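You operate a simulated robot arm through the tools that you are given. There is no shell and no other tool.

You run a simulated robot arm. Do the job below in one go: nothing can be reset, and whatever is moved stays where it is left.

JOB
Pack the green box on the folding table. At the end: the 40 mixed lids from the folding table is in the green box; the beige tape strip labelled "3" from the folding table is in the green box; the orange spacer is in the deep white tray; the black rubber block stands where the orange spacer stood; the white felt block stands where the black rubber block stood; whatever was shut is shut again. Leave all else as you found it, and nothing knocked over.

It is judged by the outcome, as a careful person would: the job done as asked, and still so three seconds after it is handed in. It fails if anything else is knocked over, pushed out of place, dropped, spilled or broken. Lids that push on must go on centred and level and be pressed home; caps that screw on are set level and turned clockwise until they are tight.

ROBOT AND FRAMES
A 7-joint arm with a two-finger parallel gripper, fixed in place. Base frame: the origin is at the foot of the arm, x ahead of it, y to its left, z up; the work surface is at about z = 0. Lengths are in m, angles in degrees, forces in N, time in s.
With the tool pointing down near the work surface it reaches from about 0.24 to 0.62 m from the base axis. Its first joint turns from -66.0 to 66.0 degrees. Payload 2.6 kg.
Tool frame: the origin (TCP) lies between the finger pads and is the grasp point; the fingertips stand 0.03 m ahead of it; z points along the fingers, y is the line along which they close. The gripper opens to 0.094 m. The fingers are 0.028 m wide and 0.01 m thick; the gripper's body (0.05 by 0.096 m) begins 0.055 m behind the TCP.
Orientation is that of the tool frame in the base frame, as [roll, pitch, yaw] about the fixed x, y, z axes, in that order (R = Rz(yaw) Ry(pitch) Rx(roll)). With the fingers straight down and closing along the base's y, the tool's x points along the base's -x, its y along +y and its z along -z.

CONTROLS
- The arm moves only by the tool servo_tool. Its argument "motion" is text: rows parted by semicolons, each of 7 numbers parted by spaces: the finger opening in m, from 0 to 0.094, then the shift along the base's x, y, z in units of 30 mm (1.0 is 30 mm), then the turn, a rotation vector about the base's x, y, z in units of 6 degrees (1.0 is 6 degrees). In form: fingers tx ty tz wx wy wz; .... A call has 1 to 20 rows; each row shifts and turns the commanded pose from where the row before left it. A call with a number of a shift or a turn outside -1 to 1 is refused whole. A row lasts 0.2 s, in which the tool goes at most 0.05 m and 8.6 degrees; a call with a longer step from one row to the next is refused whole, and so is a gripper value outside its range. A pose out of reach is approached as far as the arm can. The call stops where the force on the tool passes 40 N (or 10 N more than at its start, if that is more) or the arm is blocked; 0.2 s more then pass. The fingers move at their own pace (about 0.072 m/s each) and stop on an object; they squeeze with about 25 N. The grip force told is the motor's: it shows also when the fingers shut on nothing. Time passes only in rows, and 0.2 s behind the last, so rows that do not move let the fingers close. It gives the time, the measured TCP pose, the force on the tool (base axes), the opening and the grip force at its end, in the units of the frame above (readings bear some noise), with the torque about the TCP (base axes, N m) and any sound that the robot's microphone picked up.
- Cameras (640 x 400 px; columns grow to the right, rows downward): "scene" is fixed at [0.024, 0.4237, 0.5613]; the picture's right is [-0.86, -0.51, 0.00], its down [-0.31, 0.52, -0.80] and it looks along [0.40, -0.68, -0.61] (base axes); focal length 241 px, centre (320, 200). "wrist" rides on the gripper at [0.076, 0.014, -0.102] in the tool frame; the picture's right is [-0.18, 0.98, 0.00], its down [-0.75, -0.14, -0.64] and it looks along [-0.63, -0.12, 0.77] (tool axes); focal length 243 px, centre (320, 200). There is no depth. A picture from a camera that has moved, and an enlarged one, comes with that camera's place and axes in the base frame and with its lens.
- grab_frame(camera): a new picture of that camera. No time passes.
- enlarge(camera, box): a new picture of the part [left, top, right, bottom] of that camera's present view, enlarged. No time passes.
- job_done(): hands the job in; it is judged then, once.

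Nothing tells you positions but the pictures and the camera data. Unless the task says otherwise, let go and move clear before handing in.

The tools are called after "Request:" as a command line: name --argument value ..., lists and objects as JSON in quotes. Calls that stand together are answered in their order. servo_tool: Moves the arm, as the interface text tells. Its arguments: {"type":"object","properties":{"motion":{"type":"string"}},"required":["motion"]} The other tools are called the same way: grab_frame (camera) takes a picture; enlarge (camera, box) takes an enlarged picture of a part of a camera's view; job_done () hands the job in.

At the start:

```text
t: 0.0
position: [0.3557, -0.0641, 0.395]
orientation: [180.0, 0.0, -180.0]
contact_force: [-0.1, 0.7, 0.1]
ft_torque: [0.04, 0.03, -0.03]
grip_width: 0.0941
grasp_force: 0.0
```

scene: 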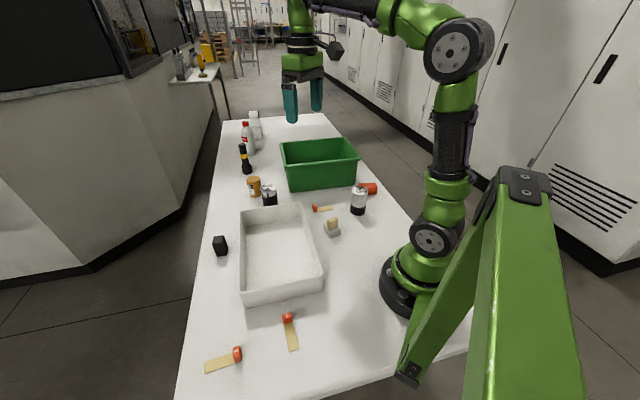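
wrist: 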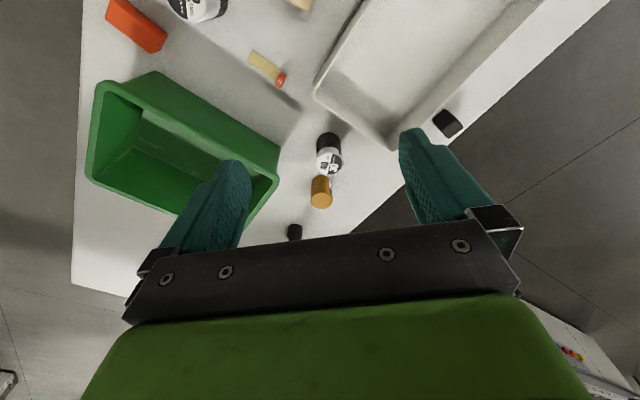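

I see a folding table with a green box, a deep white tray, several jars and bottles, tape strips, a black block, an orange block and a small beige/white block. I'll take enlarged pictures to identify each thing before moving.

Request:
enlarge --camera "scene" --box '[220, 100, 400, 212]'

Request:
enlarge --camera "scene" --box '[200, 170, 400, 295]'

Request:
enlarge --camera "scene" --box '[180, 280, 340, 380]'

Request:
enlarge --camera "wrist" --box '[80, 0, 340, 162]'

Request:
enlarge --camera "wrist" --box '[260, 60, 500, 210]'

```text
3.56 times, centred on (310, 156) of scene
camera zoom: at [0.024, 0.4237, 0.5613], right [-0.86, -0.51, 0.0], down [-0.31, 0.52, -0.8], along [0.4, -0.68, -0.61], focal length 857 px, centre (356, 356)
```

zoom: 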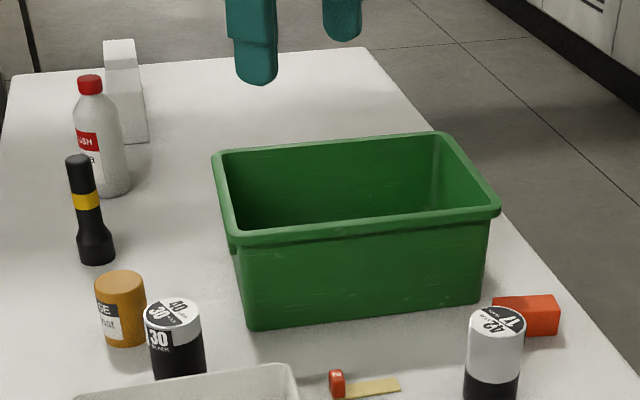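

```text
3.20 times, centred on (300, 232) of scene
camera zoom: at [0.024, 0.4237, 0.5613], right [-0.86, -0.51, 0.0], down [-0.31, 0.52, -0.8], along [0.4, -0.68, -0.61], focal length 772 px, centre (384, 96)
```

zoom: 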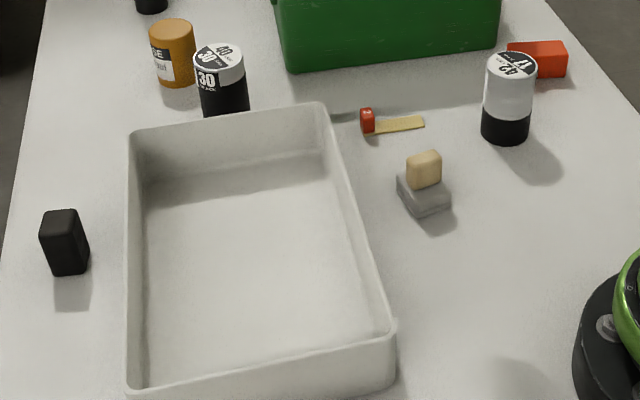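

```text
4.00 times, centred on (260, 330) of scene
camera zoom: at [0.024, 0.4237, 0.5613], right [-0.86, -0.51, 0.0], down [-0.31, 0.52, -0.8], along [0.4, -0.68, -0.61], focal length 964 px, centre (560, -320)
```

zoom: 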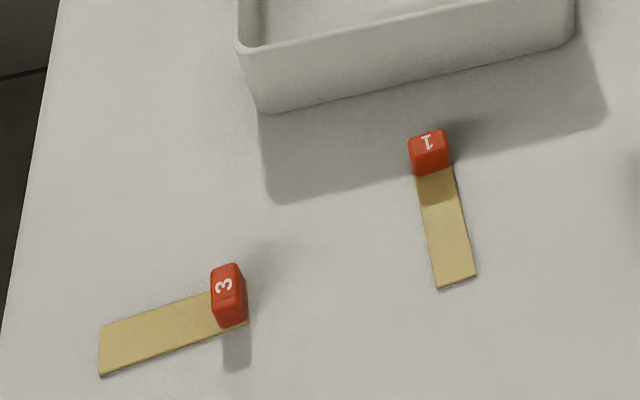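

```text
2.46 times, centred on (210, 81) of wrist
camera zoom: at [0.2791, -0.0494, 0.4962], right [0.18, 0.98, 0.0], down [0.75, -0.14, 0.64], along [0.63, -0.12, -0.77], focal length 597 px, centre (591, 493)
```

zoom: 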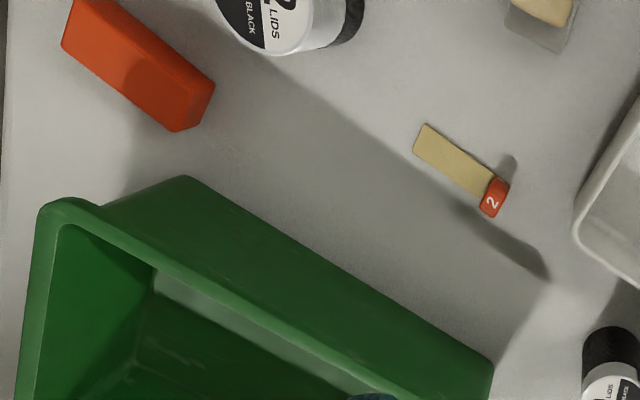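

```text
2.67 times, centred on (380, 135) of wrist
camera zoom: at [0.2791, -0.0494, 0.4962], right [0.18, 0.98, 0.0], down [0.75, -0.14, 0.64], along [0.63, -0.12, -0.77], focal length 647 px, centre (160, 373)
```

zoom: 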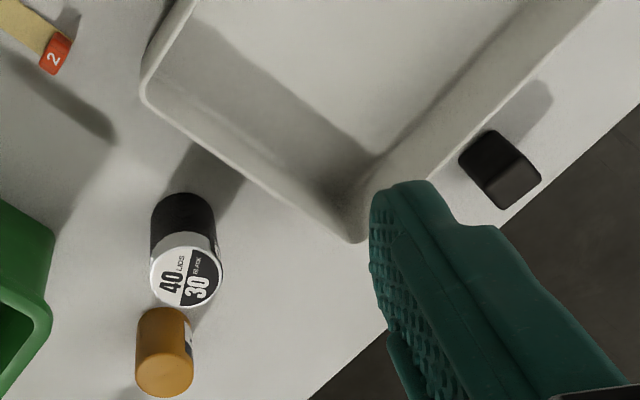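

I see two labelled cans, three numbered tape strips, an orange block, a black block, and a few light blocks. I need to read the labels and find the white felt block, so I'm zooming in further.

Request:
enlarge --camera "scene" --box '[340, 175, 388, 205]'

Request:
enlarge --camera "scene" --box '[244, 170, 292, 200]'

Request:
enlarge --camera "scene" --box '[310, 205, 358, 235]'

Request:
enlarge --camera "scene" --box '[228, 105, 276, 135]'

Request:
enlarge --camera "scene" --box '[200, 225, 248, 255]'

Request:
enlarge --camera "wrist" --box '[150, 0, 246, 60]'

Request:
enlarge --camera "wrist" --box '[270, 0, 334, 40]'

Request:
enlarge --camera "wrist" --box '[290, 130, 370, 180]'

Request:
enlarge --camera "scene" --box '[230, 130, 294, 170]'

```text
13.33 times, centred on (364, 190) of scene
camera zoom: at [0.024, 0.4237, 0.5613], right [-0.86, -0.51, 0.0], down [-0.31, 0.52, -0.8], along [0.4, -0.68, -0.61], focal length 3214 px, centre (-267, 333)
```

zoom: 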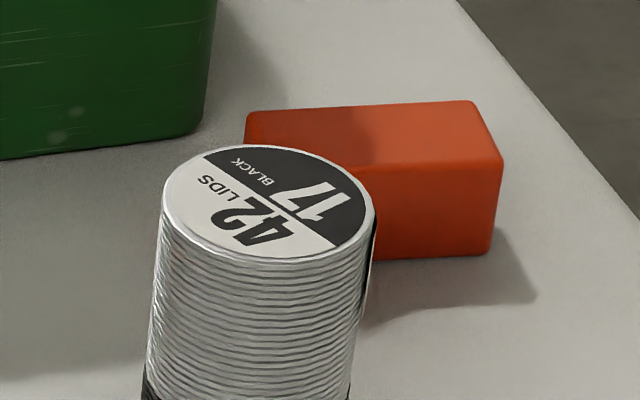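

```text
13.33 times, centred on (268, 185) of scene
camera zoom: at [0.024, 0.4237, 0.5613], right [-0.86, -0.51, 0.0], down [-0.31, 0.52, -0.8], along [0.4, -0.68, -0.61], focal length 3214 px, centre (1013, 400)
```

zoom: 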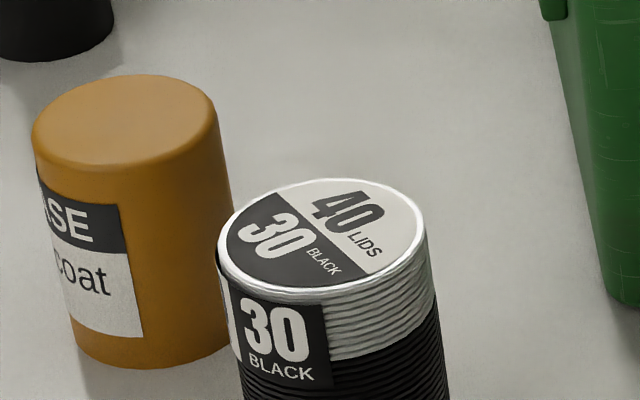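

```text
13.33 times, centred on (334, 220) of scene
camera zoom: at [0.024, 0.4237, 0.5613], right [-0.86, -0.51, 0.0], down [-0.31, 0.52, -0.8], along [0.4, -0.68, -0.61], focal length 3214 px, centre (133, -67)
```

zoom: 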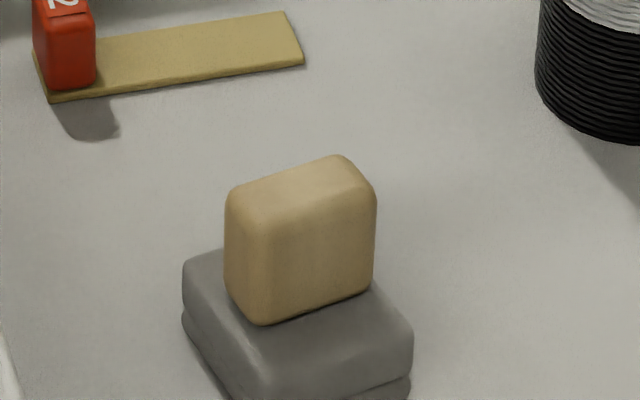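

```text
13.33 times, centred on (252, 120) of scene
camera zoom: at [0.024, 0.4237, 0.5613], right [-0.86, -0.51, 0.0], down [-0.31, 0.52, -0.8], along [0.4, -0.68, -0.61], focal length 3214 px, centre (1227, 1267)
```

zoom: 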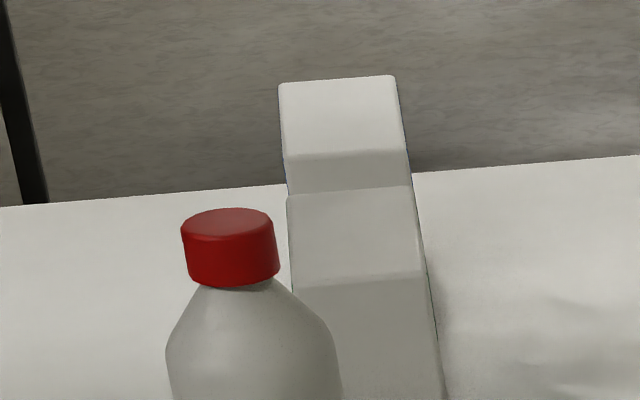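

```text
13.33 times, centred on (224, 240) of scene
camera zoom: at [0.024, 0.4237, 0.5613], right [-0.86, -0.51, 0.0], down [-0.31, 0.52, -0.8], along [0.4, -0.68, -0.61], focal length 3214 px, centre (1600, -333)
```

zoom: 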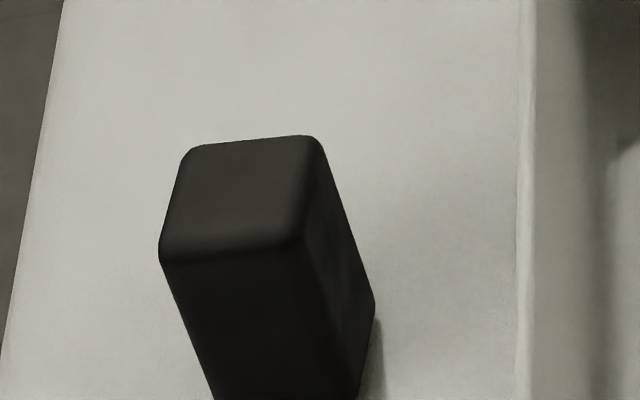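

```text
6.67 times, centred on (198, 30) of wrist
camera zoom: at [0.2791, -0.0494, 0.4962], right [0.18, 0.98, 0.0], down [0.75, -0.14, 0.64], along [0.63, -0.12, -0.77], focal length 1618 px, centre (1133, 1333)
```

zoom: 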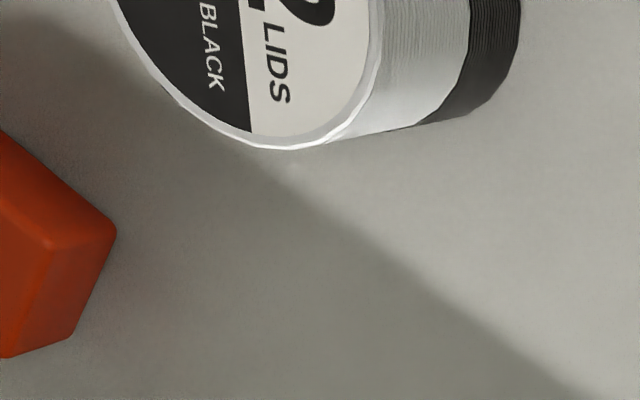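

```text
10.00 times, centred on (302, 20) of wrist
camera zoom: at [0.2791, -0.0494, 0.4962], right [0.18, 0.98, 0.0], down [0.75, -0.14, 0.64], along [0.63, -0.12, -0.77], focal length 2426 px, centre (500, 2000)
```

zoom: 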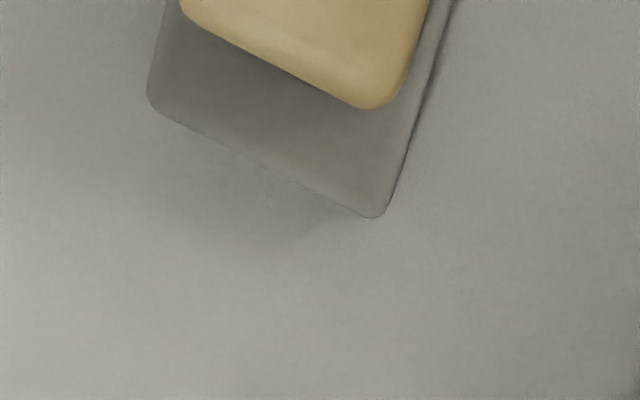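

```text
8.00 times, centred on (330, 155) of wrist
camera zoom: at [0.2791, -0.0494, 0.4962], right [0.18, 0.98, 0.0], down [0.75, -0.14, 0.64], along [0.63, -0.12, -0.77], focal length 1941 px, centre (240, 560)
```

zoom: 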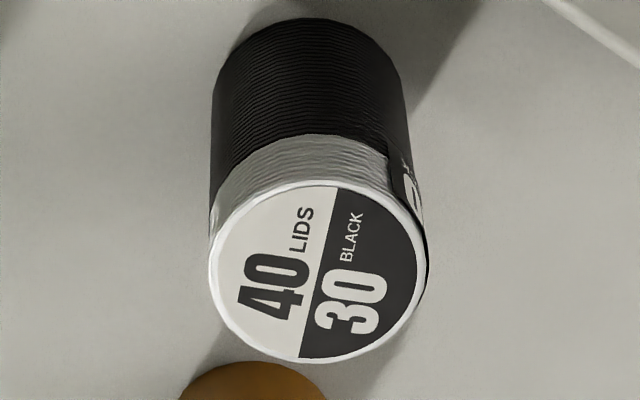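

```text
10.00 times, centred on (262, 150) of scene
camera zoom: at [0.024, 0.4237, 0.5613], right [-0.86, -0.51, 0.0], down [-0.31, 0.52, -0.8], along [0.4, -0.68, -0.61], focal length 2411 px, centre (900, 700)
```

zoom: 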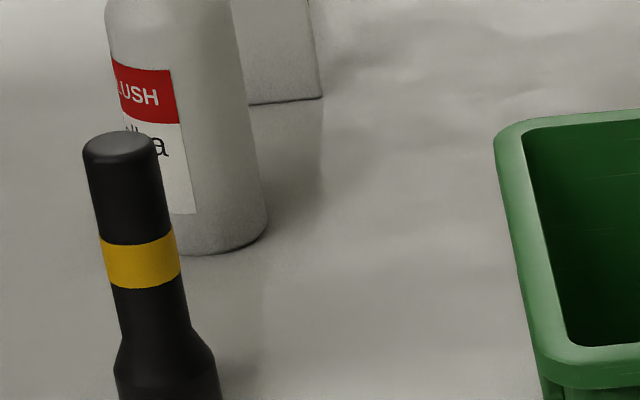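

I take the orange block to be at about (0.26, -0.36), the black block at about (0.52, 0.16), strip "3" at about (0.29, 0.36), and the can of 40 lids next to the amber bottle. I haven't found the white felt block yet, so I'll turn the wrist camera to look around.

Request:
servo_tool --motion "0.094 0 0 0 0 0 -1; 0.094 0 0 0 0 0 -1; 0.094 0 0 0 0 0 -1; 0.094 0 0 0 0 0 -1; 0.094 0 0 0 0 0 -1; 0.094 0 0 0 0 0 -1; 0.094 0 0 0 0 0 -1; 0.094 0 0 0 0 0 -1; 0.094 0 0 0 0 0 -1; 0.094 0 0 0 0 0 -1"

Request:
grab_frame --camera "wrist"

Request:
grab_frame --camera "scene"

```text
t: 2.2
position: [0.3562, -0.0637, 0.3951]
orientation: [179.9, 0.0, 119.9]
contact_force: [0.1, 0.1, -1.0]
ft_torque: [-0.02, -0.03, 0.01]
grip_width: 0.0939
grasp_force: 0.0
```

```text
taken
camera wrist: at [0.3299, 0.0093, 0.4963], right [0.94, 0.33, 0.0], down [0.25, -0.72, 0.64], along [0.21, -0.61, -0.77], focal length 243 px, centre (320, 200)
```

wrist: 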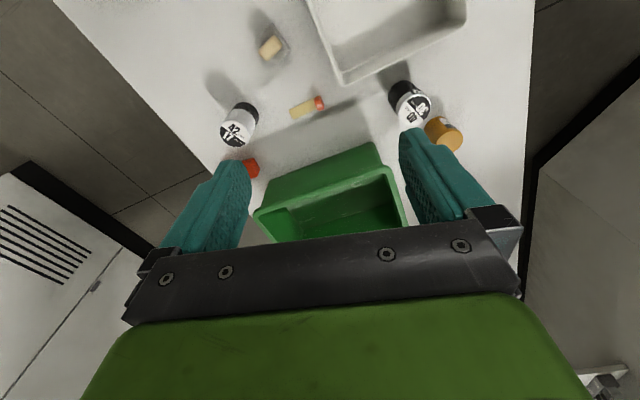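

```text
taken
```

scene: 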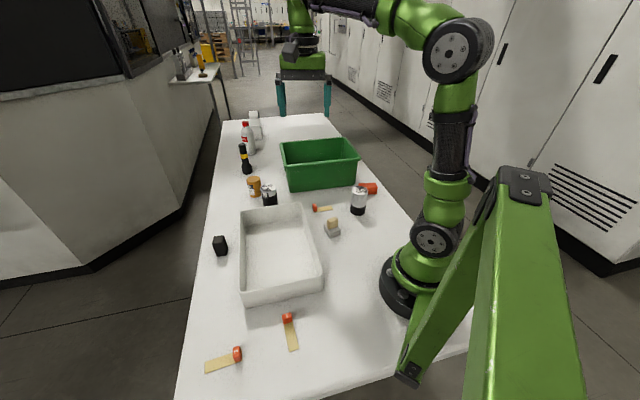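

The green box is partly blocked by the fingers in this view. I'll shift the arm toward it at the same height so the wrist camera looks down into and behind it.

Request:
servo_tool --motion "0.094 0.2 -1 0 0 0 0; 0.094 0.2 -1 0 0 0 0; 0.094 0.2 -1 0 0 0 0; 0.094 0.2 -1 0 0 0 0; 0.094 0.2 -1 0 0 0 0; 0.094 0.2 -1 0 0 0 0; 0.094 0.2 -1 0 0 0 0"

Request:
grab_frame --camera "wrist"

```text
t: 3.8
position: [0.3975, -0.2755, 0.3943]
orientation: [-179.9, 0.0, 120.0]
contact_force: [-0.2, -0.2, -0.7]
ft_torque: [-0.01, 0.0, 0.01]
grip_width: 0.094
grasp_force: 0.0
```

```text
taken
camera wrist: at [0.3718, -0.2015, 0.4961], right [0.94, 0.33, 0.0], down [0.25, -0.72, 0.64], along [0.21, -0.61, -0.77], focal length 243 px, centre (320, 200)
```

wrist: 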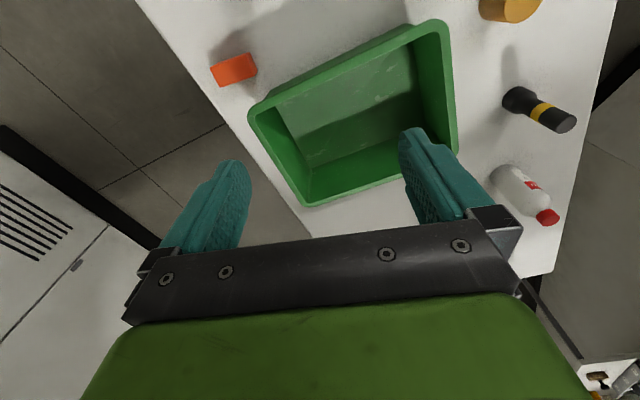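

The green box is empty and I see no felt block behind it. I'll now swing back and look toward the +y end of the table.

Request:
servo_tool --motion "0.094 -0.2 1 0 0 0 1; 0.094 -0.2 1 0 0 0 1; 0.094 -0.2 1 0 0 0 1; 0.094 -0.2 1 0 0 0 1; 0.094 -0.2 1 0 0 0 1; 0.094 -0.2 1 0 0 0 1; 0.094 -0.2 1 0 0 0 1; 0.094 0 1 0 0 0 1; 0.094 0 1 0 0 0 1; 0.094 0 1 0 0 0 1"

Request:
grab_frame --camera "wrist"

Request:
servo_tool --motion "0.094 0 0 0 0 0 1; 0.094 0 0 0 0 0 1; 0.094 0 0 0 0 0 1; 0.094 0 0 0 0 0 1; 0.094 0 0 0 0 0 1; 0.094 0 0 0 0 0 1; 0.094 0 0 0 0 0 1; 0.094 0 0 0 0 0 1; 0.094 0 0 0 0 0 1; 0.094 0 0 0 0 0 1"

Request:
grab_frame --camera "wrist"

```text
t: 6.0
position: [0.3555, 0.0253, 0.3954]
orientation: [180.0, 0.0, -180.0]
contact_force: [0.9, 0.0, 0.8]
ft_torque: [0.0, 0.01, 0.0]
grip_width: 0.0939
grasp_force: 0.1
```

```text
taken
camera wrist: at [0.2792, 0.0411, 0.4965], right [0.18, 0.98, 0.0], down [0.75, -0.14, 0.64], along [0.63, -0.12, -0.77], focal length 243 px, centre (320, 200)
```

wrist: 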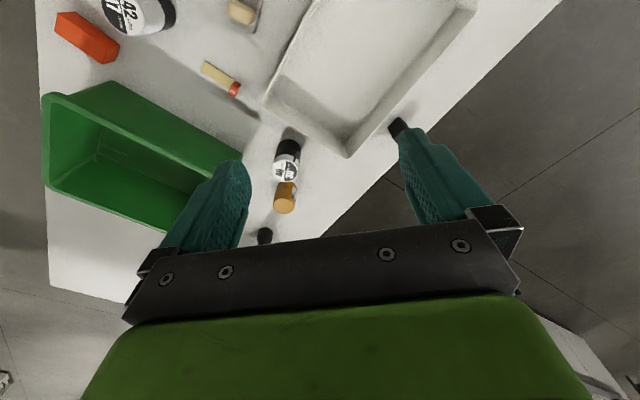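

```text
t: 8.2
position: [0.3549, 0.025, 0.3958]
orientation: [179.9, 0.0, -119.8]
contact_force: [-0.1, 0.1, -0.4]
ft_torque: [0.01, 0.0, 0.0]
grip_width: 0.094
grasp_force: 0.0
```

```text
taken
camera wrist: at [0.3047, -0.0324, 0.4964], right [-0.76, 0.65, 0.0], down [0.5, 0.58, 0.64], along [0.42, 0.49, -0.77], focal length 243 px, centre (320, 200)
```

wrist: 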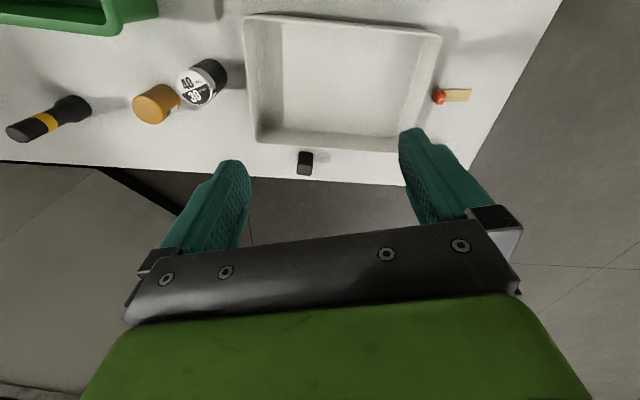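

The tray, cans and blocks are all in view, and the only thing I haven't identified is the grey slab with a beige block on top, at about (0.28, -0.10). I'll turn back and lower the arm a bit for a closer look at it.

Request:
servo_tool --motion "0.094 0 -0.5 -0.3 0 0 -1; 0.094 0 -0.5 -0.3 0 0 -1; 0.094 0 -0.5 -0.3 0 0 -1; 0.094 0 -0.5 -0.3 0 0 -1; 0.094 0 -0.5 -0.3 0 0 -1; 0.094 0 -0.5 -0.3 0 0 -1; 0.094 0 -0.5 -0.3 0 0 -1; 0.094 0 -0.5 -0.3 0 0 -1; 0.094 0 -0.5 -0.3 0 0 -1; 0.094 0 -0.5 -0.3 0 0 -1"

Request:
grab_frame --camera "wrist"

```text
t: 10.4
position: [0.3554, -0.1236, 0.3045]
orientation: [180.0, 0.1, 180.0]
contact_force: [0.0, 0.1, 1.1]
ft_torque: [-0.04, 0.02, 0.03]
grip_width: 0.094
grasp_force: 0.0
```

```text
taken
camera wrist: at [0.2791, -0.1097, 0.4057], right [0.19, 0.98, 0.0], down [0.75, -0.14, 0.64], along [0.63, -0.12, -0.77], focal length 243 px, centre (320, 200)
```

wrist: 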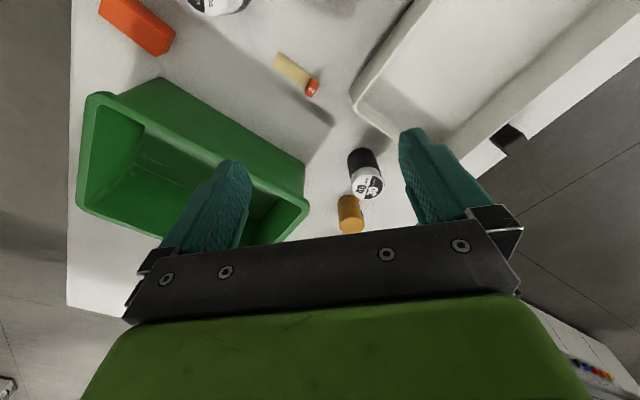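

The slab is out of frame at the top. I'll tilt the tool so the camera looks more steeply down.

Request:
servo_tool --motion "0.094 -0.4 0 0 0 1 0; 0.094 -0.4 0 0 0 1 0; 0.094 -0.4 0 0 0 1 0; 0.094 -0.4 0 0 0 1 0; 0.094 -0.4 0 0 0 1 0"

Request:
grab_frame --camera "wrist"

```text
t: 11.6
position: [0.2954, -0.1236, 0.3043]
orientation: [-180.0, -30.2, 179.9]
contact_force: [0.4, -0.3, 0.1]
ft_torque: [0.0, 0.02, -0.01]
grip_width: 0.0939
grasp_force: 0.1
```

```text
taken
camera wrist: at [0.2812, -0.1096, 0.4304], right [0.16, 0.98, -0.09], down [0.97, -0.14, 0.18], along [0.16, -0.12, -0.98], focal length 243 px, centre (320, 200)
```

wrist: 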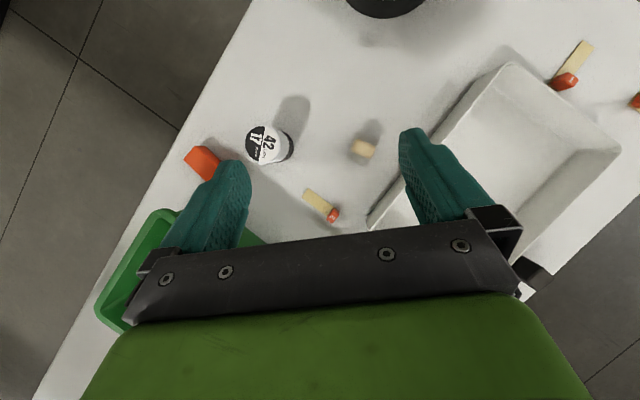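

This near-vertical view shows the middle of the table. I'll enlarge the beige/grey object and the areas around it.

Request:
enlarge --camera "wrist" --box '[330, 110, 410, 160]'

Request:
enlarge --camera "wrist" --box '[320, 0, 480, 100]'

Request:
enlarge --camera "wrist" --box '[480, 40, 640, 140]'

Request:
enlarge --camera "scene" --box '[210, 100, 306, 160]'

Request:
enlarge --camera "scene" --box '[230, 190, 330, 310]'

```text
8.00 times, centred on (370, 135) of wrist
camera zoom: at [0.2812, -0.1096, 0.4304], right [0.16, 0.98, -0.09], down [0.97, -0.14, 0.18], along [0.16, -0.12, -0.98], focal length 1941 px, centre (-80, 720)
```

zoom: 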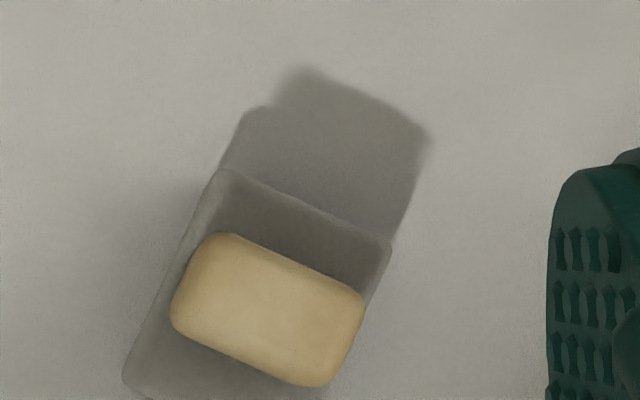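

```text
4.00 times, centred on (400, 50) of wrist
camera zoom: at [0.2812, -0.1096, 0.4304], right [0.16, 0.98, -0.09], down [0.97, -0.14, 0.18], along [0.16, -0.12, -0.98], focal length 970 px, centre (0, 800)
```

zoom: 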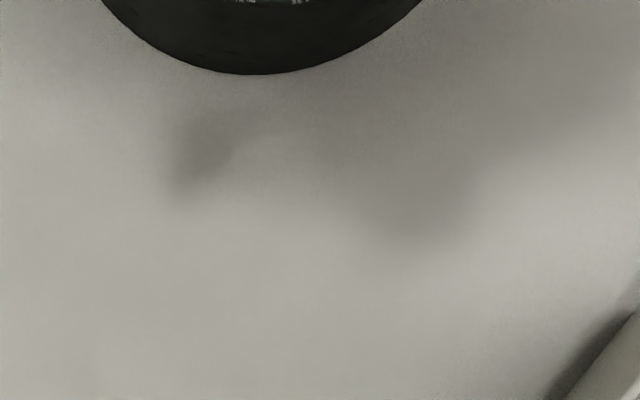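

```text
4.00 times, centred on (560, 90) of wrist
camera zoom: at [0.2812, -0.1096, 0.4304], right [0.16, 0.98, -0.09], down [0.97, -0.14, 0.18], along [0.16, -0.12, -0.98], focal length 970 px, centre (-640, 640)
```

zoom: 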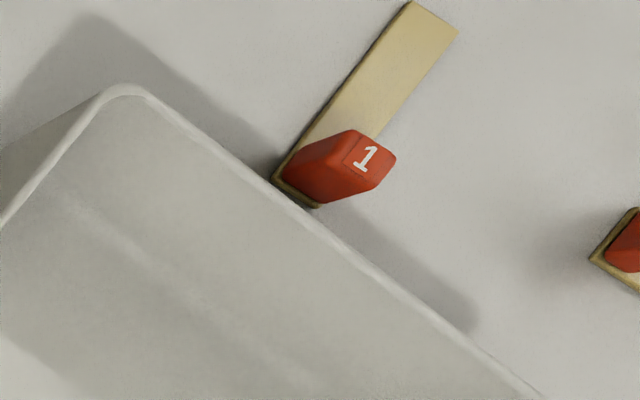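

```text
6.67 times, centred on (258, 130) of scene
camera zoom: at [0.024, 0.4237, 0.5613], right [-0.86, -0.51, 0.0], down [-0.31, 0.52, -0.8], along [0.4, -0.68, -0.61], focal length 1607 px, centre (733, 667)
```

zoom: 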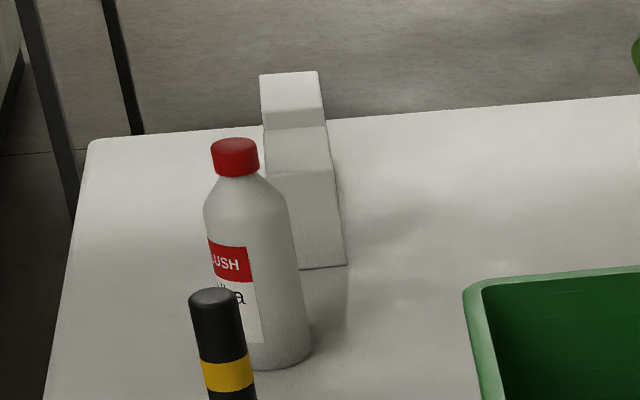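

```text
3.33 times, centred on (280, 250) of scene
camera zoom: at [0.024, 0.4237, 0.5613], right [-0.86, -0.51, 0.0], down [-0.31, 0.52, -0.8], along [0.4, -0.68, -0.61], focal length 804 px, centre (453, 33)
```

zoom: 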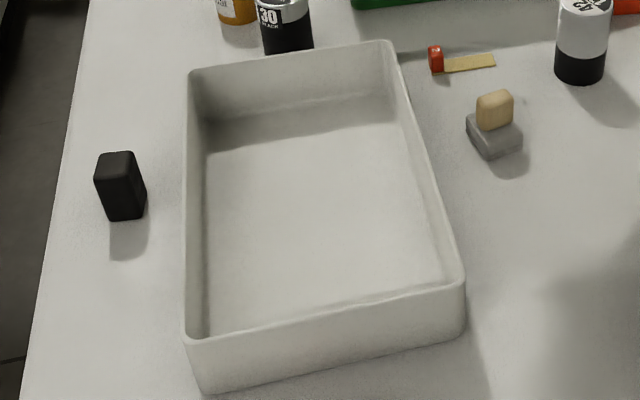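

So far the tray and the visible part of the box look empty, and no clearly white block has turned up within reach. I'll look straight into the green box and around the orange block before deciding anything.

Request:
servo_tool --motion "0.094 0.6 -0.3 0.6 0 -1 0; 0.094 0.6 -0.3 0.6 0 -1 0; 0.094 0.6 -0.3 0.6 0 -1 0; 0.094 0.6 -0.3 0.6 0 -1 0; 0.094 0.6 -0.3 0.6 0 -1 0; 0.094 0.5 -0.2 0 0 0 -1; 0.094 0.5 -0.2 0 0 0 -1; 0.094 0.5 -0.2 0 0 0 -1; 0.094 0.5 -0.2 0 0 0 -1; 0.094 0.5 -0.2 0 0 0 -1; 0.094 0.5 -0.2 0 0 0 -1; 0.094 0.5 -0.2 0 0 0 -1; 0.094 0.5 -0.2 0 0 0 -1; 0.094 0.5 -0.2 0 0 0 -1; 0.094 0.5 -0.2 0 0 0 -1"

Request:
grab_frame --camera "wrist"

```text
t: 14.8
position: [0.4621, -0.2027, 0.372]
orientation: [-179.6, -0.5, 139.8]
contact_force: [-0.3, 0.5, -0.5]
ft_torque: [-0.02, -0.04, 0.0]
grip_width: 0.094
grasp_force: 0.0
out of reach, approached as far as the arm can: row 10, 11, 12, 13, 14, 15
```

```text
taken
camera wrist: at [0.4138, -0.1408, 0.4729], right [0.77, 0.63, -0.01], down [0.49, -0.59, 0.64], along [0.4, -0.5, -0.77], focal length 243 px, centre (320, 200)
```

wrist: 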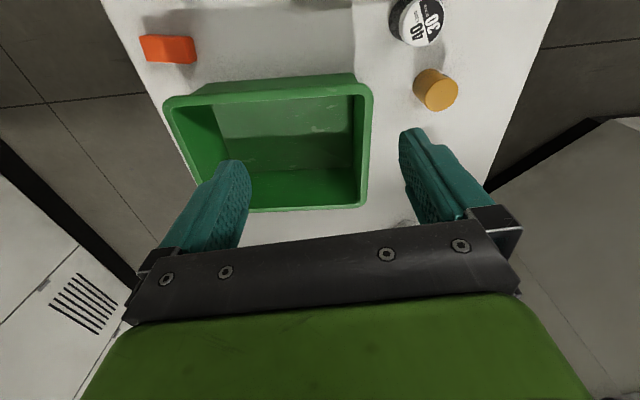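

The green box is empty. I'll zoom in on the table behind it and around the orange block.

Request:
enlarge --camera "wrist" --box '[120, 0, 280, 100]'

Request:
enlarge --camera "wrist" --box '[240, 170, 420, 250]'

Request:
grab_frame --camera "scene"

Request:
enlarge --camera "scene" --box '[320, 200, 480, 400]'

```text
4.00 times, centred on (200, 50) of wrist
camera zoom: at [0.4138, -0.1408, 0.4729], right [0.77, 0.63, -0.01], down [0.49, -0.59, 0.64], along [0.4, -0.5, -0.77], focal length 970 px, centre (800, 800)
```

zoom: 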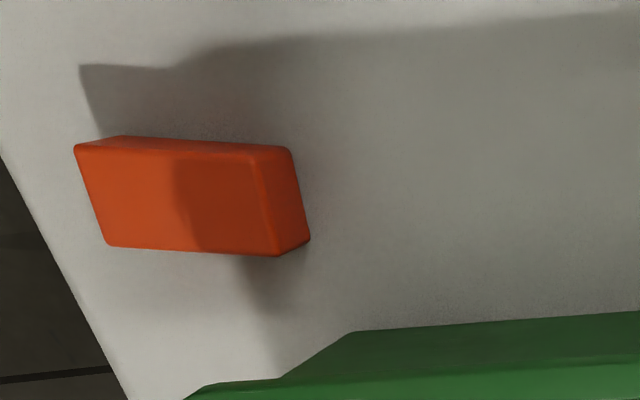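

```text
3.56 times, centred on (330, 210) of wrist
camera zoom: at [0.4138, -0.1408, 0.4729], right [0.77, 0.63, -0.01], down [0.49, -0.59, 0.64], along [0.4, -0.5, -0.77], focal length 863 px, centre (284, 164)
```

zoom: 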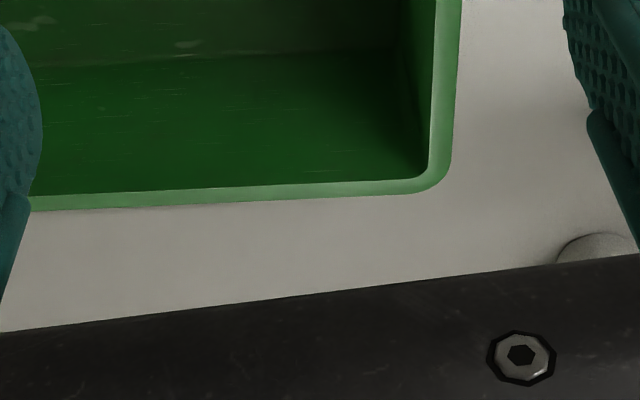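

```text
taken
```

scene: 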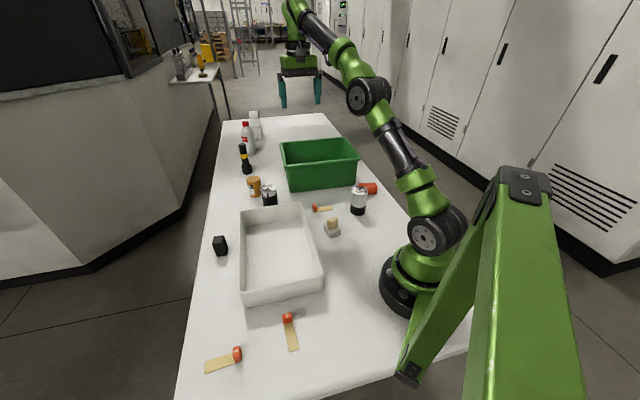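

```text
2.00 times, centred on (400, 300) of scene
camera zoom: at [0.024, 0.4237, 0.5613], right [-0.86, -0.51, 0.0], down [-0.31, 0.52, -0.8], along [0.4, -0.68, -0.61], focal length 482 px, centre (160, 0)
```

zoom: 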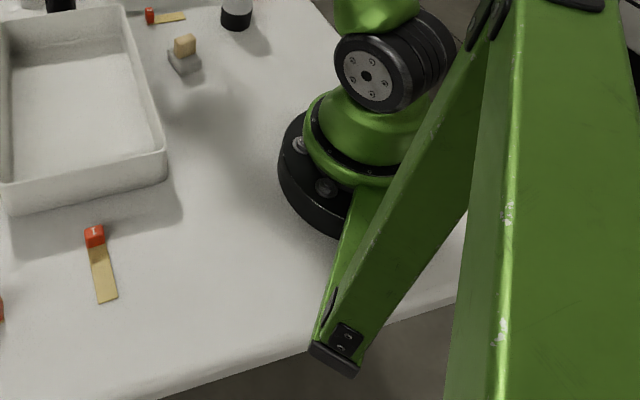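

Nothing is hiding by the box or the orange block. With the arm's shadow now off it, I'll zoom in again on the slab with the beige knob.

Request:
enlarge --camera "scene" --box '[316, 210, 356, 235]'

Request:
enlarge --camera "scene" --box '[205, 225, 245, 260]'

Request:
enlarge --camera "scene" --box '[200, 335, 256, 380]'

```text
16.00 times, centred on (336, 222) of scene
camera zoom: at [0.024, 0.4237, 0.5613], right [-0.86, -0.51, 0.0], down [-0.31, 0.52, -0.8], along [0.4, -0.68, -0.61], focal length 3857 px, centre (64, -160)
```

zoom: 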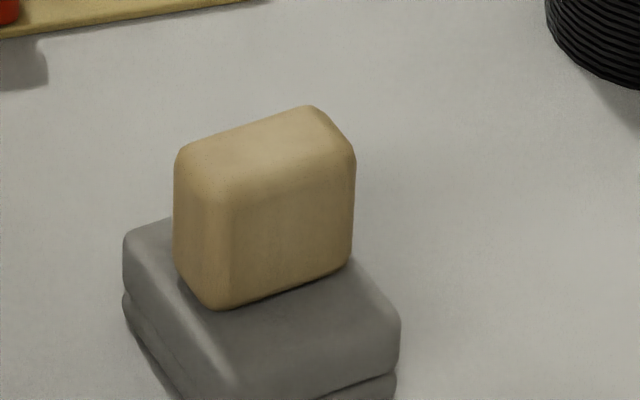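

```text
11.43 times, centred on (225, 242) of scene
camera zoom: at [0.024, 0.4237, 0.5613], right [-0.86, -0.51, 0.0], down [-0.31, 0.52, -0.8], along [0.4, -0.68, -0.61], focal length 2755 px, centre (1406, -286)
```

zoom: 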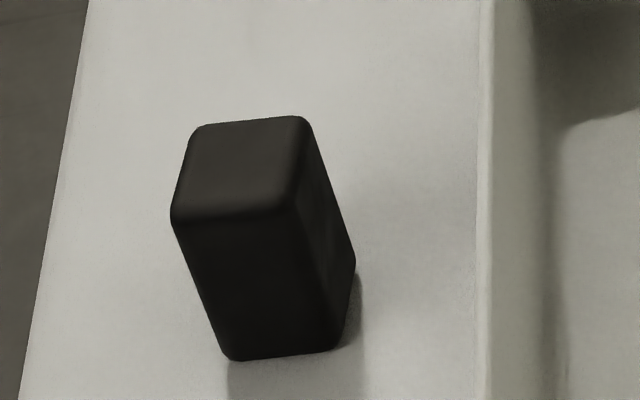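

```text
8.89 times, centred on (228, 358) of scene
camera zoom: at [0.024, 0.4237, 0.5613], right [-0.86, -0.51, 0.0], down [-0.31, 0.52, -0.8], along [0.4, -0.68, -0.61], focal length 2143 px, centre (1138, -1200)
```

zoom: 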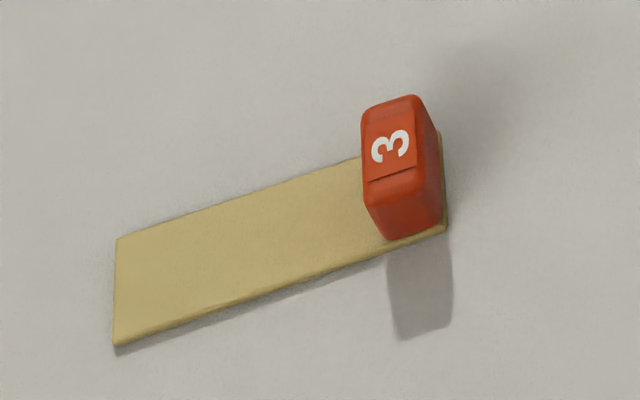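

The slab looks grey with a two-layer base and a beige knob, so I'm not sure it is the "white felt block". I'll tilt the camera up to inspect the white object at the far end of the table.

Request:
servo_tool --motion "0.094 -0.9 0.6 0 0 0 0.3; 0.094 -0.9 0.6 0 0 0 0.3; 0.094 -0.9 0.6 0 0 0 0.3; 0.094 -0.9 0.6 0 0 0 0.3; 0.094 -0.9 0.6 0 0 0 0.3; 0.094 0 0 0 -0.5 -0.866 0; 0.094 0 0 0 -0.5 -0.866 0; 0.094 0 0 0 -0.5 -0.866 0; 0.094 0 0 0 -0.5 -0.866 0; 0.094 0 0 0 -0.5 -0.866 0"

Request:
grab_frame --camera "wrist"

```text
t: 17.0
position: [0.3268, -0.1113, 0.3724]
orientation: [179.8, 29.7, 148.7]
contact_force: [0.2, -1.1, 0.3]
ft_torque: [-0.07, -0.03, -0.02]
grip_width: 0.0941
grasp_force: 0.0
```

```text
taken
camera wrist: at [0.2338, -0.0381, 0.4215], right [0.64, 0.76, 0.09], down [0.21, -0.3, 0.93], along [0.73, -0.58, -0.35], focal length 243 px, centre (320, 200)
```

wrist: 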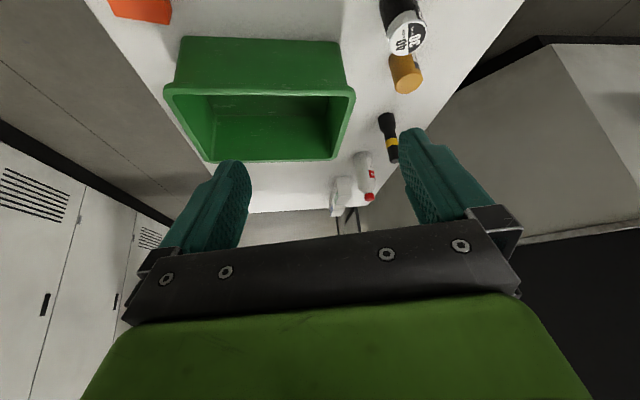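

Request:
enlarge --camera "wrist" --box '[300, 140, 396, 220]'

Request:
enlarge --camera "wrist" --box '[340, 0, 440, 100]'

```text
5.00 times, centred on (348, 180) of wrist
camera zoom: at [0.2338, -0.0381, 0.4215], right [0.64, 0.76, 0.09], down [0.21, -0.3, 0.93], along [0.73, -0.58, -0.35], focal length 1213 px, centre (180, 300)
```

zoom: 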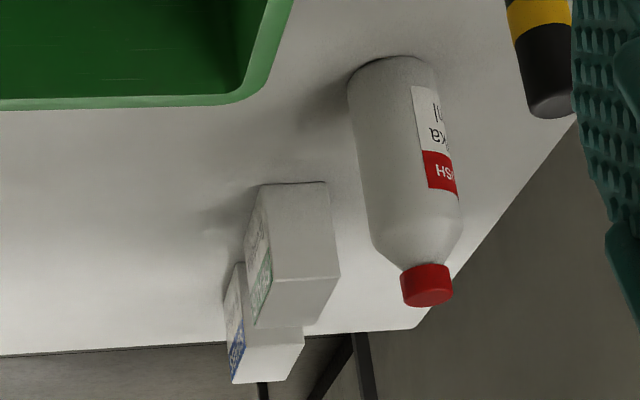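

```text
4.00 times, centred on (390, 50) of wrist
camera zoom: at [0.2338, -0.0381, 0.4215], right [0.64, 0.76, 0.09], down [0.21, -0.3, 0.93], along [0.73, -0.58, -0.35], focal length 970 px, centre (40, 800)
```

zoom: 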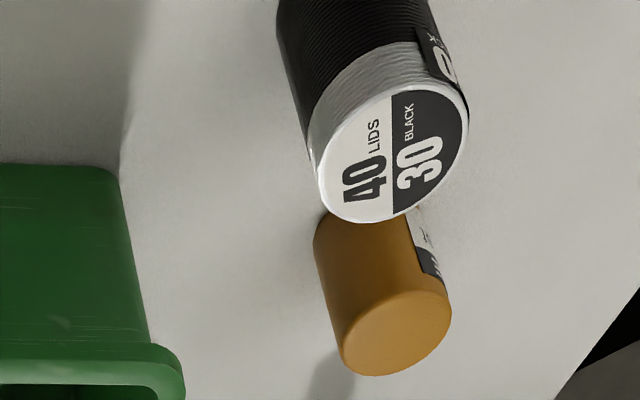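

Those far white things are labelled cartons, so they aren't the felt block. There is still a corner at the +y end of the table below the scene camera's view, so I'll check that next.

Request:
servo_tool --motion "0.094 0 0 0 0.5 0.866 0; 0.094 0 0 0 0.5 0.866 0; 0.094 0 0 0 0.5 0.866 0; 0.094 0 0 0 0.5 0.866 0; 0.094 0 0 0 0.5 0.866 0; 0.094 0 0.7 0 0 0 1; 0.094 0 0.7 0 0 0 1; 0.094 0 0.7 0 0 0 1; 0.094 0 0.7 0 0 0 1; 0.094 0 0.7 0 0 0 1; 0.094 0 0.7 0 0 0 1; 0.094 0 0.7 0 0 0 1; 0.094 0 0.7 0 0 0 1; 0.094 0 0.7 0 0 0 1; 0.094 0 0.7 0 0 0 1; 0.094 0 0.7 0 0 0 1; 0.094 0 0.7 0 0 0 1; 0.094 0 0.7 0 0 0 1; 0.094 0 0.7 0 0 0 1; 0.094 0 0.7 0 0 0 1"

Request:
grab_frame --camera "wrist"

Request:
grab_frame --camera "scene"

```text
t: 21.2
position: [0.3268, 0.2044, 0.3723]
orientation: [-179.5, -0.4, -121.0]
contact_force: [0.2, 0.1, 0.1]
ft_torque: [0.0, -0.01, 0.02]
grip_width: 0.0941
grasp_force: 0.0
```

```text
taken
camera wrist: at [0.2742, 0.1476, 0.4742], right [-0.75, 0.66, -0.01], down [0.51, 0.58, 0.64], along [0.43, 0.47, -0.77], focal length 243 px, centre (320, 200)
```

wrist: 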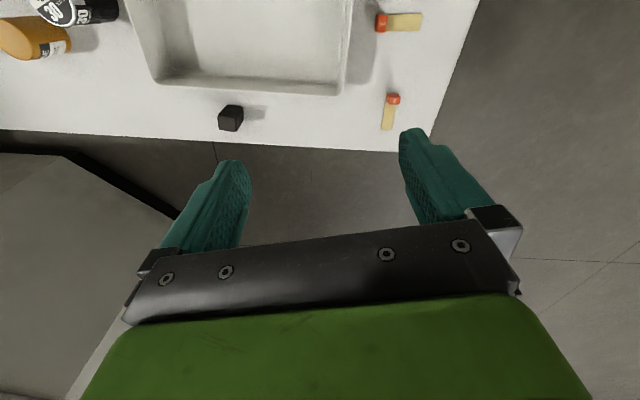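

```text
taken
```

scene: 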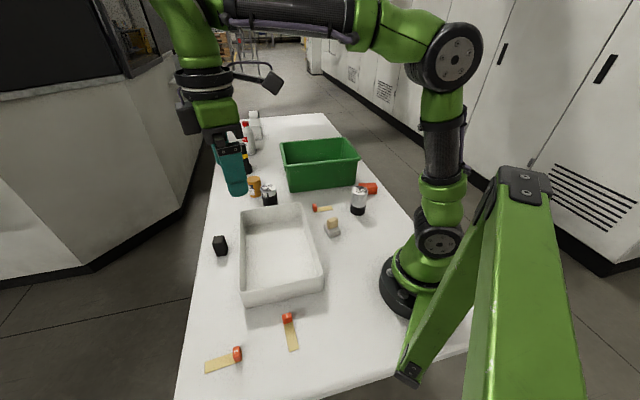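

That corner is empty too, so I've now seen the whole table, and the slab-and-knob object is the only unidentified block. I'll zoom in as far as possible to judge its material and whether it is one piece.

Request:
enlarge --camera "scene" --box '[322, 212, 346, 240]'

Request:
enlarge --camera "scene" --box '[324, 214, 340, 224]'

Request:
enlarge --camera "scene" --box '[324, 226, 340, 236]'

Request:
enlarge --camera "wrist" --box '[190, 80, 270, 140]'

Request:
enlarge --camera "wrist" --box '[360, 0, 440, 140]'

```text
14.29 times, centred on (334, 226) of scene
camera zoom: at [0.024, 0.4237, 0.5613], right [-0.86, -0.51, 0.0], down [-0.31, 0.52, -0.8], along [0.4, -0.68, -0.61], focal length 3444 px, centre (120, -171)
```

zoom: 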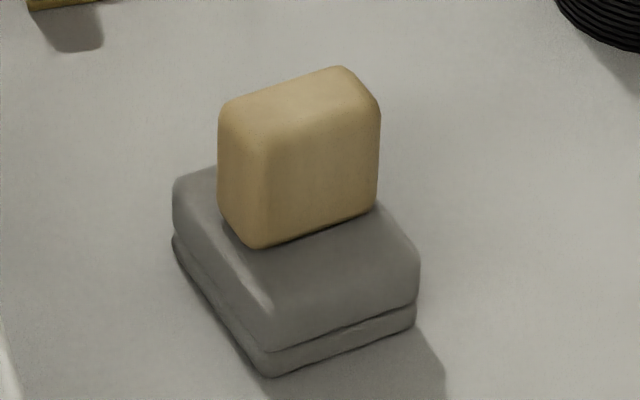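

```text
16.00 times, centred on (332, 219) of scene
camera zoom: at [0.024, 0.4237, 0.5613], right [-0.86, -0.51, 0.0], down [-0.31, 0.52, -0.8], along [0.4, -0.68, -0.61], focal length 3857 px, centre (128, -104)
```

zoom: 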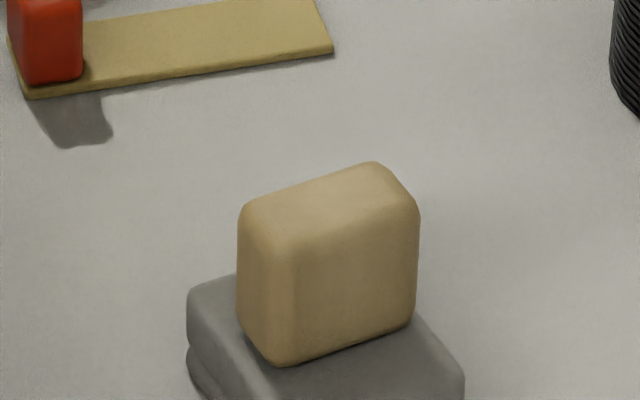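

```text
16.00 times, centred on (332, 231) of scene
camera zoom: at [0.024, 0.4237, 0.5613], right [-0.86, -0.51, 0.0], down [-0.31, 0.52, -0.8], along [0.4, -0.68, -0.61], focal length 3857 px, centre (128, -296)
```

zoom: 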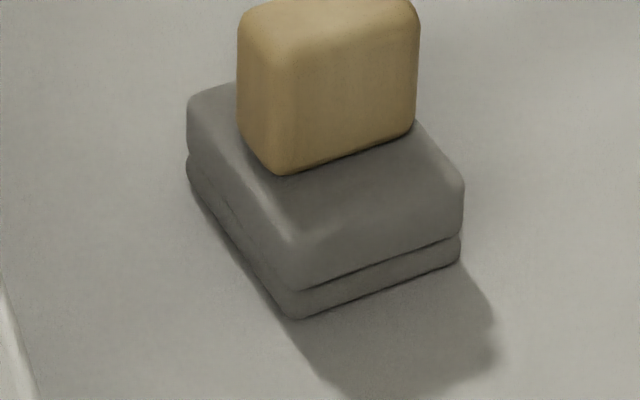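

```text
6.67 times, centred on (230, 110) of wrist
camera zoom: at [0.2742, 0.1476, 0.4742], right [-0.75, 0.66, -0.01], down [0.51, 0.58, 0.64], along [0.43, 0.47, -0.77], focal length 1618 px, centre (920, 800)
```

zoom: 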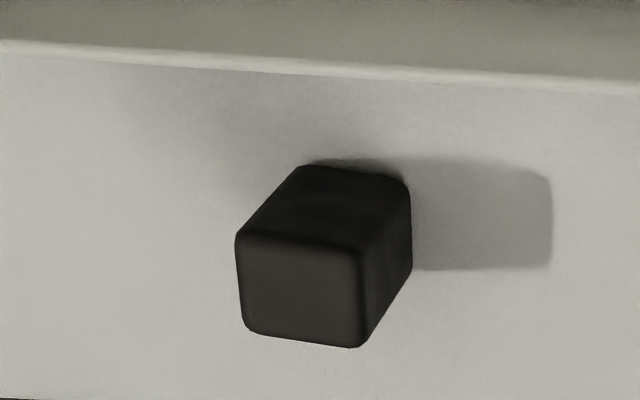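

```text
2.86 times, centred on (400, 70) of wrist
camera zoom: at [0.2742, 0.1476, 0.4742], right [-0.75, 0.66, -0.01], down [0.51, 0.58, 0.64], along [0.43, 0.47, -0.77], focal length 693 px, centre (91, 571)
```

zoom: 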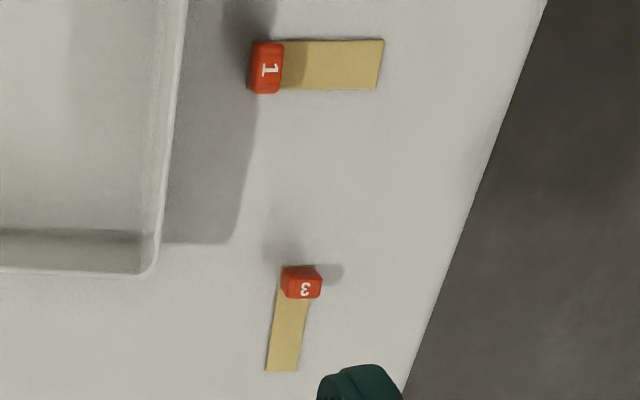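

My reading is that the grey two-layer piece with the beige knob is a small shut case with a lid, and the white felt block may be inside it. I'll leave that for later and start with the orange spacer, hovering over it to get its exact position.

Request:
servo_tool --motion "0.094 -0.108 -0.938 -0.1 0 0 -0.19; 0.094 -0.108 -0.938 -0.1 0 0 -0.19; 0.094 -0.108 -0.938 -0.1 0 0 -0.19; 0.094 -0.108 -0.938 -0.1 0 0 -0.19; 0.094 -0.108 -0.938 -0.1 0 0 -0.19; 0.094 -0.108 -0.938 -0.1 0 0 -0.19; 0.094 -0.108 -0.938 -0.1 0 0 -0.19; 0.094 -0.108 -0.938 -0.1 0 0 -0.19; 0.094 -0.108 -0.938 -0.1 0 0 -0.19; 0.094 -0.108 -0.938 -0.1 0 0 -0.19; 0.094 -0.108 -0.938 -0.3 0 0 -0.19; 0.094 -0.108 -0.938 -0.3 0 0 -0.19; 0.094 -0.108 -0.938 -0.3 0 0 -0.19; 0.094 -0.108 -0.938 -0.3 0 0 -0.19; 0.094 -0.108 -0.938 -0.3 0 0 -0.19; 0.094 -0.108 -0.938 -0.3 0 0 -0.19; 0.094 -0.108 -0.938 -0.3 0 0 -0.19; 0.094 -0.108 -0.938 -0.3 0 0 -0.19; 0.094 -0.108 -0.938 -0.3 0 0 -0.19; 0.094 -0.108 -0.938 -0.3 0 0 -0.19"

Request:
grab_frame --camera "wrist"

```text
t: 25.4
position: [0.2636, -0.3583, 0.2517]
orientation: [-179.5, -0.2, -143.8]
contact_force: [0.2, -0.3, 0.8]
ft_torque: [0.0, 0.0, 0.03]
grip_width: 0.0939
grasp_force: 0.0
```

```text
taken
camera wrist: at [0.1927, -0.3906, 0.3528], right [-0.43, 0.9, -0.01], down [0.69, 0.34, 0.64], along [0.58, 0.27, -0.77], focal length 243 px, centre (320, 200)
```

wrist: 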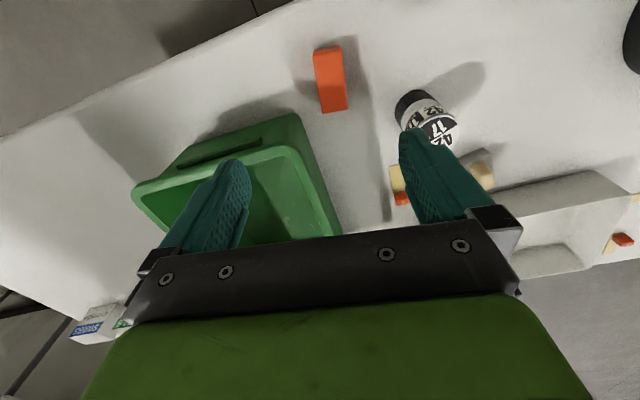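

Request:
enlarge --camera "wrist" --box '[282, 30, 378, 130]'

```text
4.00 times, centred on (330, 80) of wrist
camera zoom: at [0.1927, -0.3906, 0.3528], right [-0.43, 0.9, -0.01], down [0.69, 0.34, 0.64], along [0.58, 0.27, -0.77], focal length 970 px, centre (280, 680)
```

zoom: 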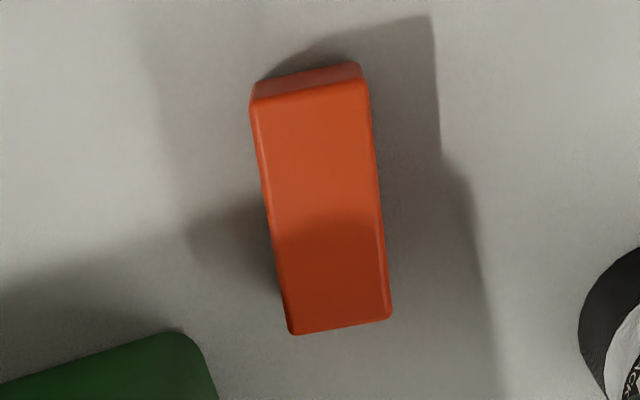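

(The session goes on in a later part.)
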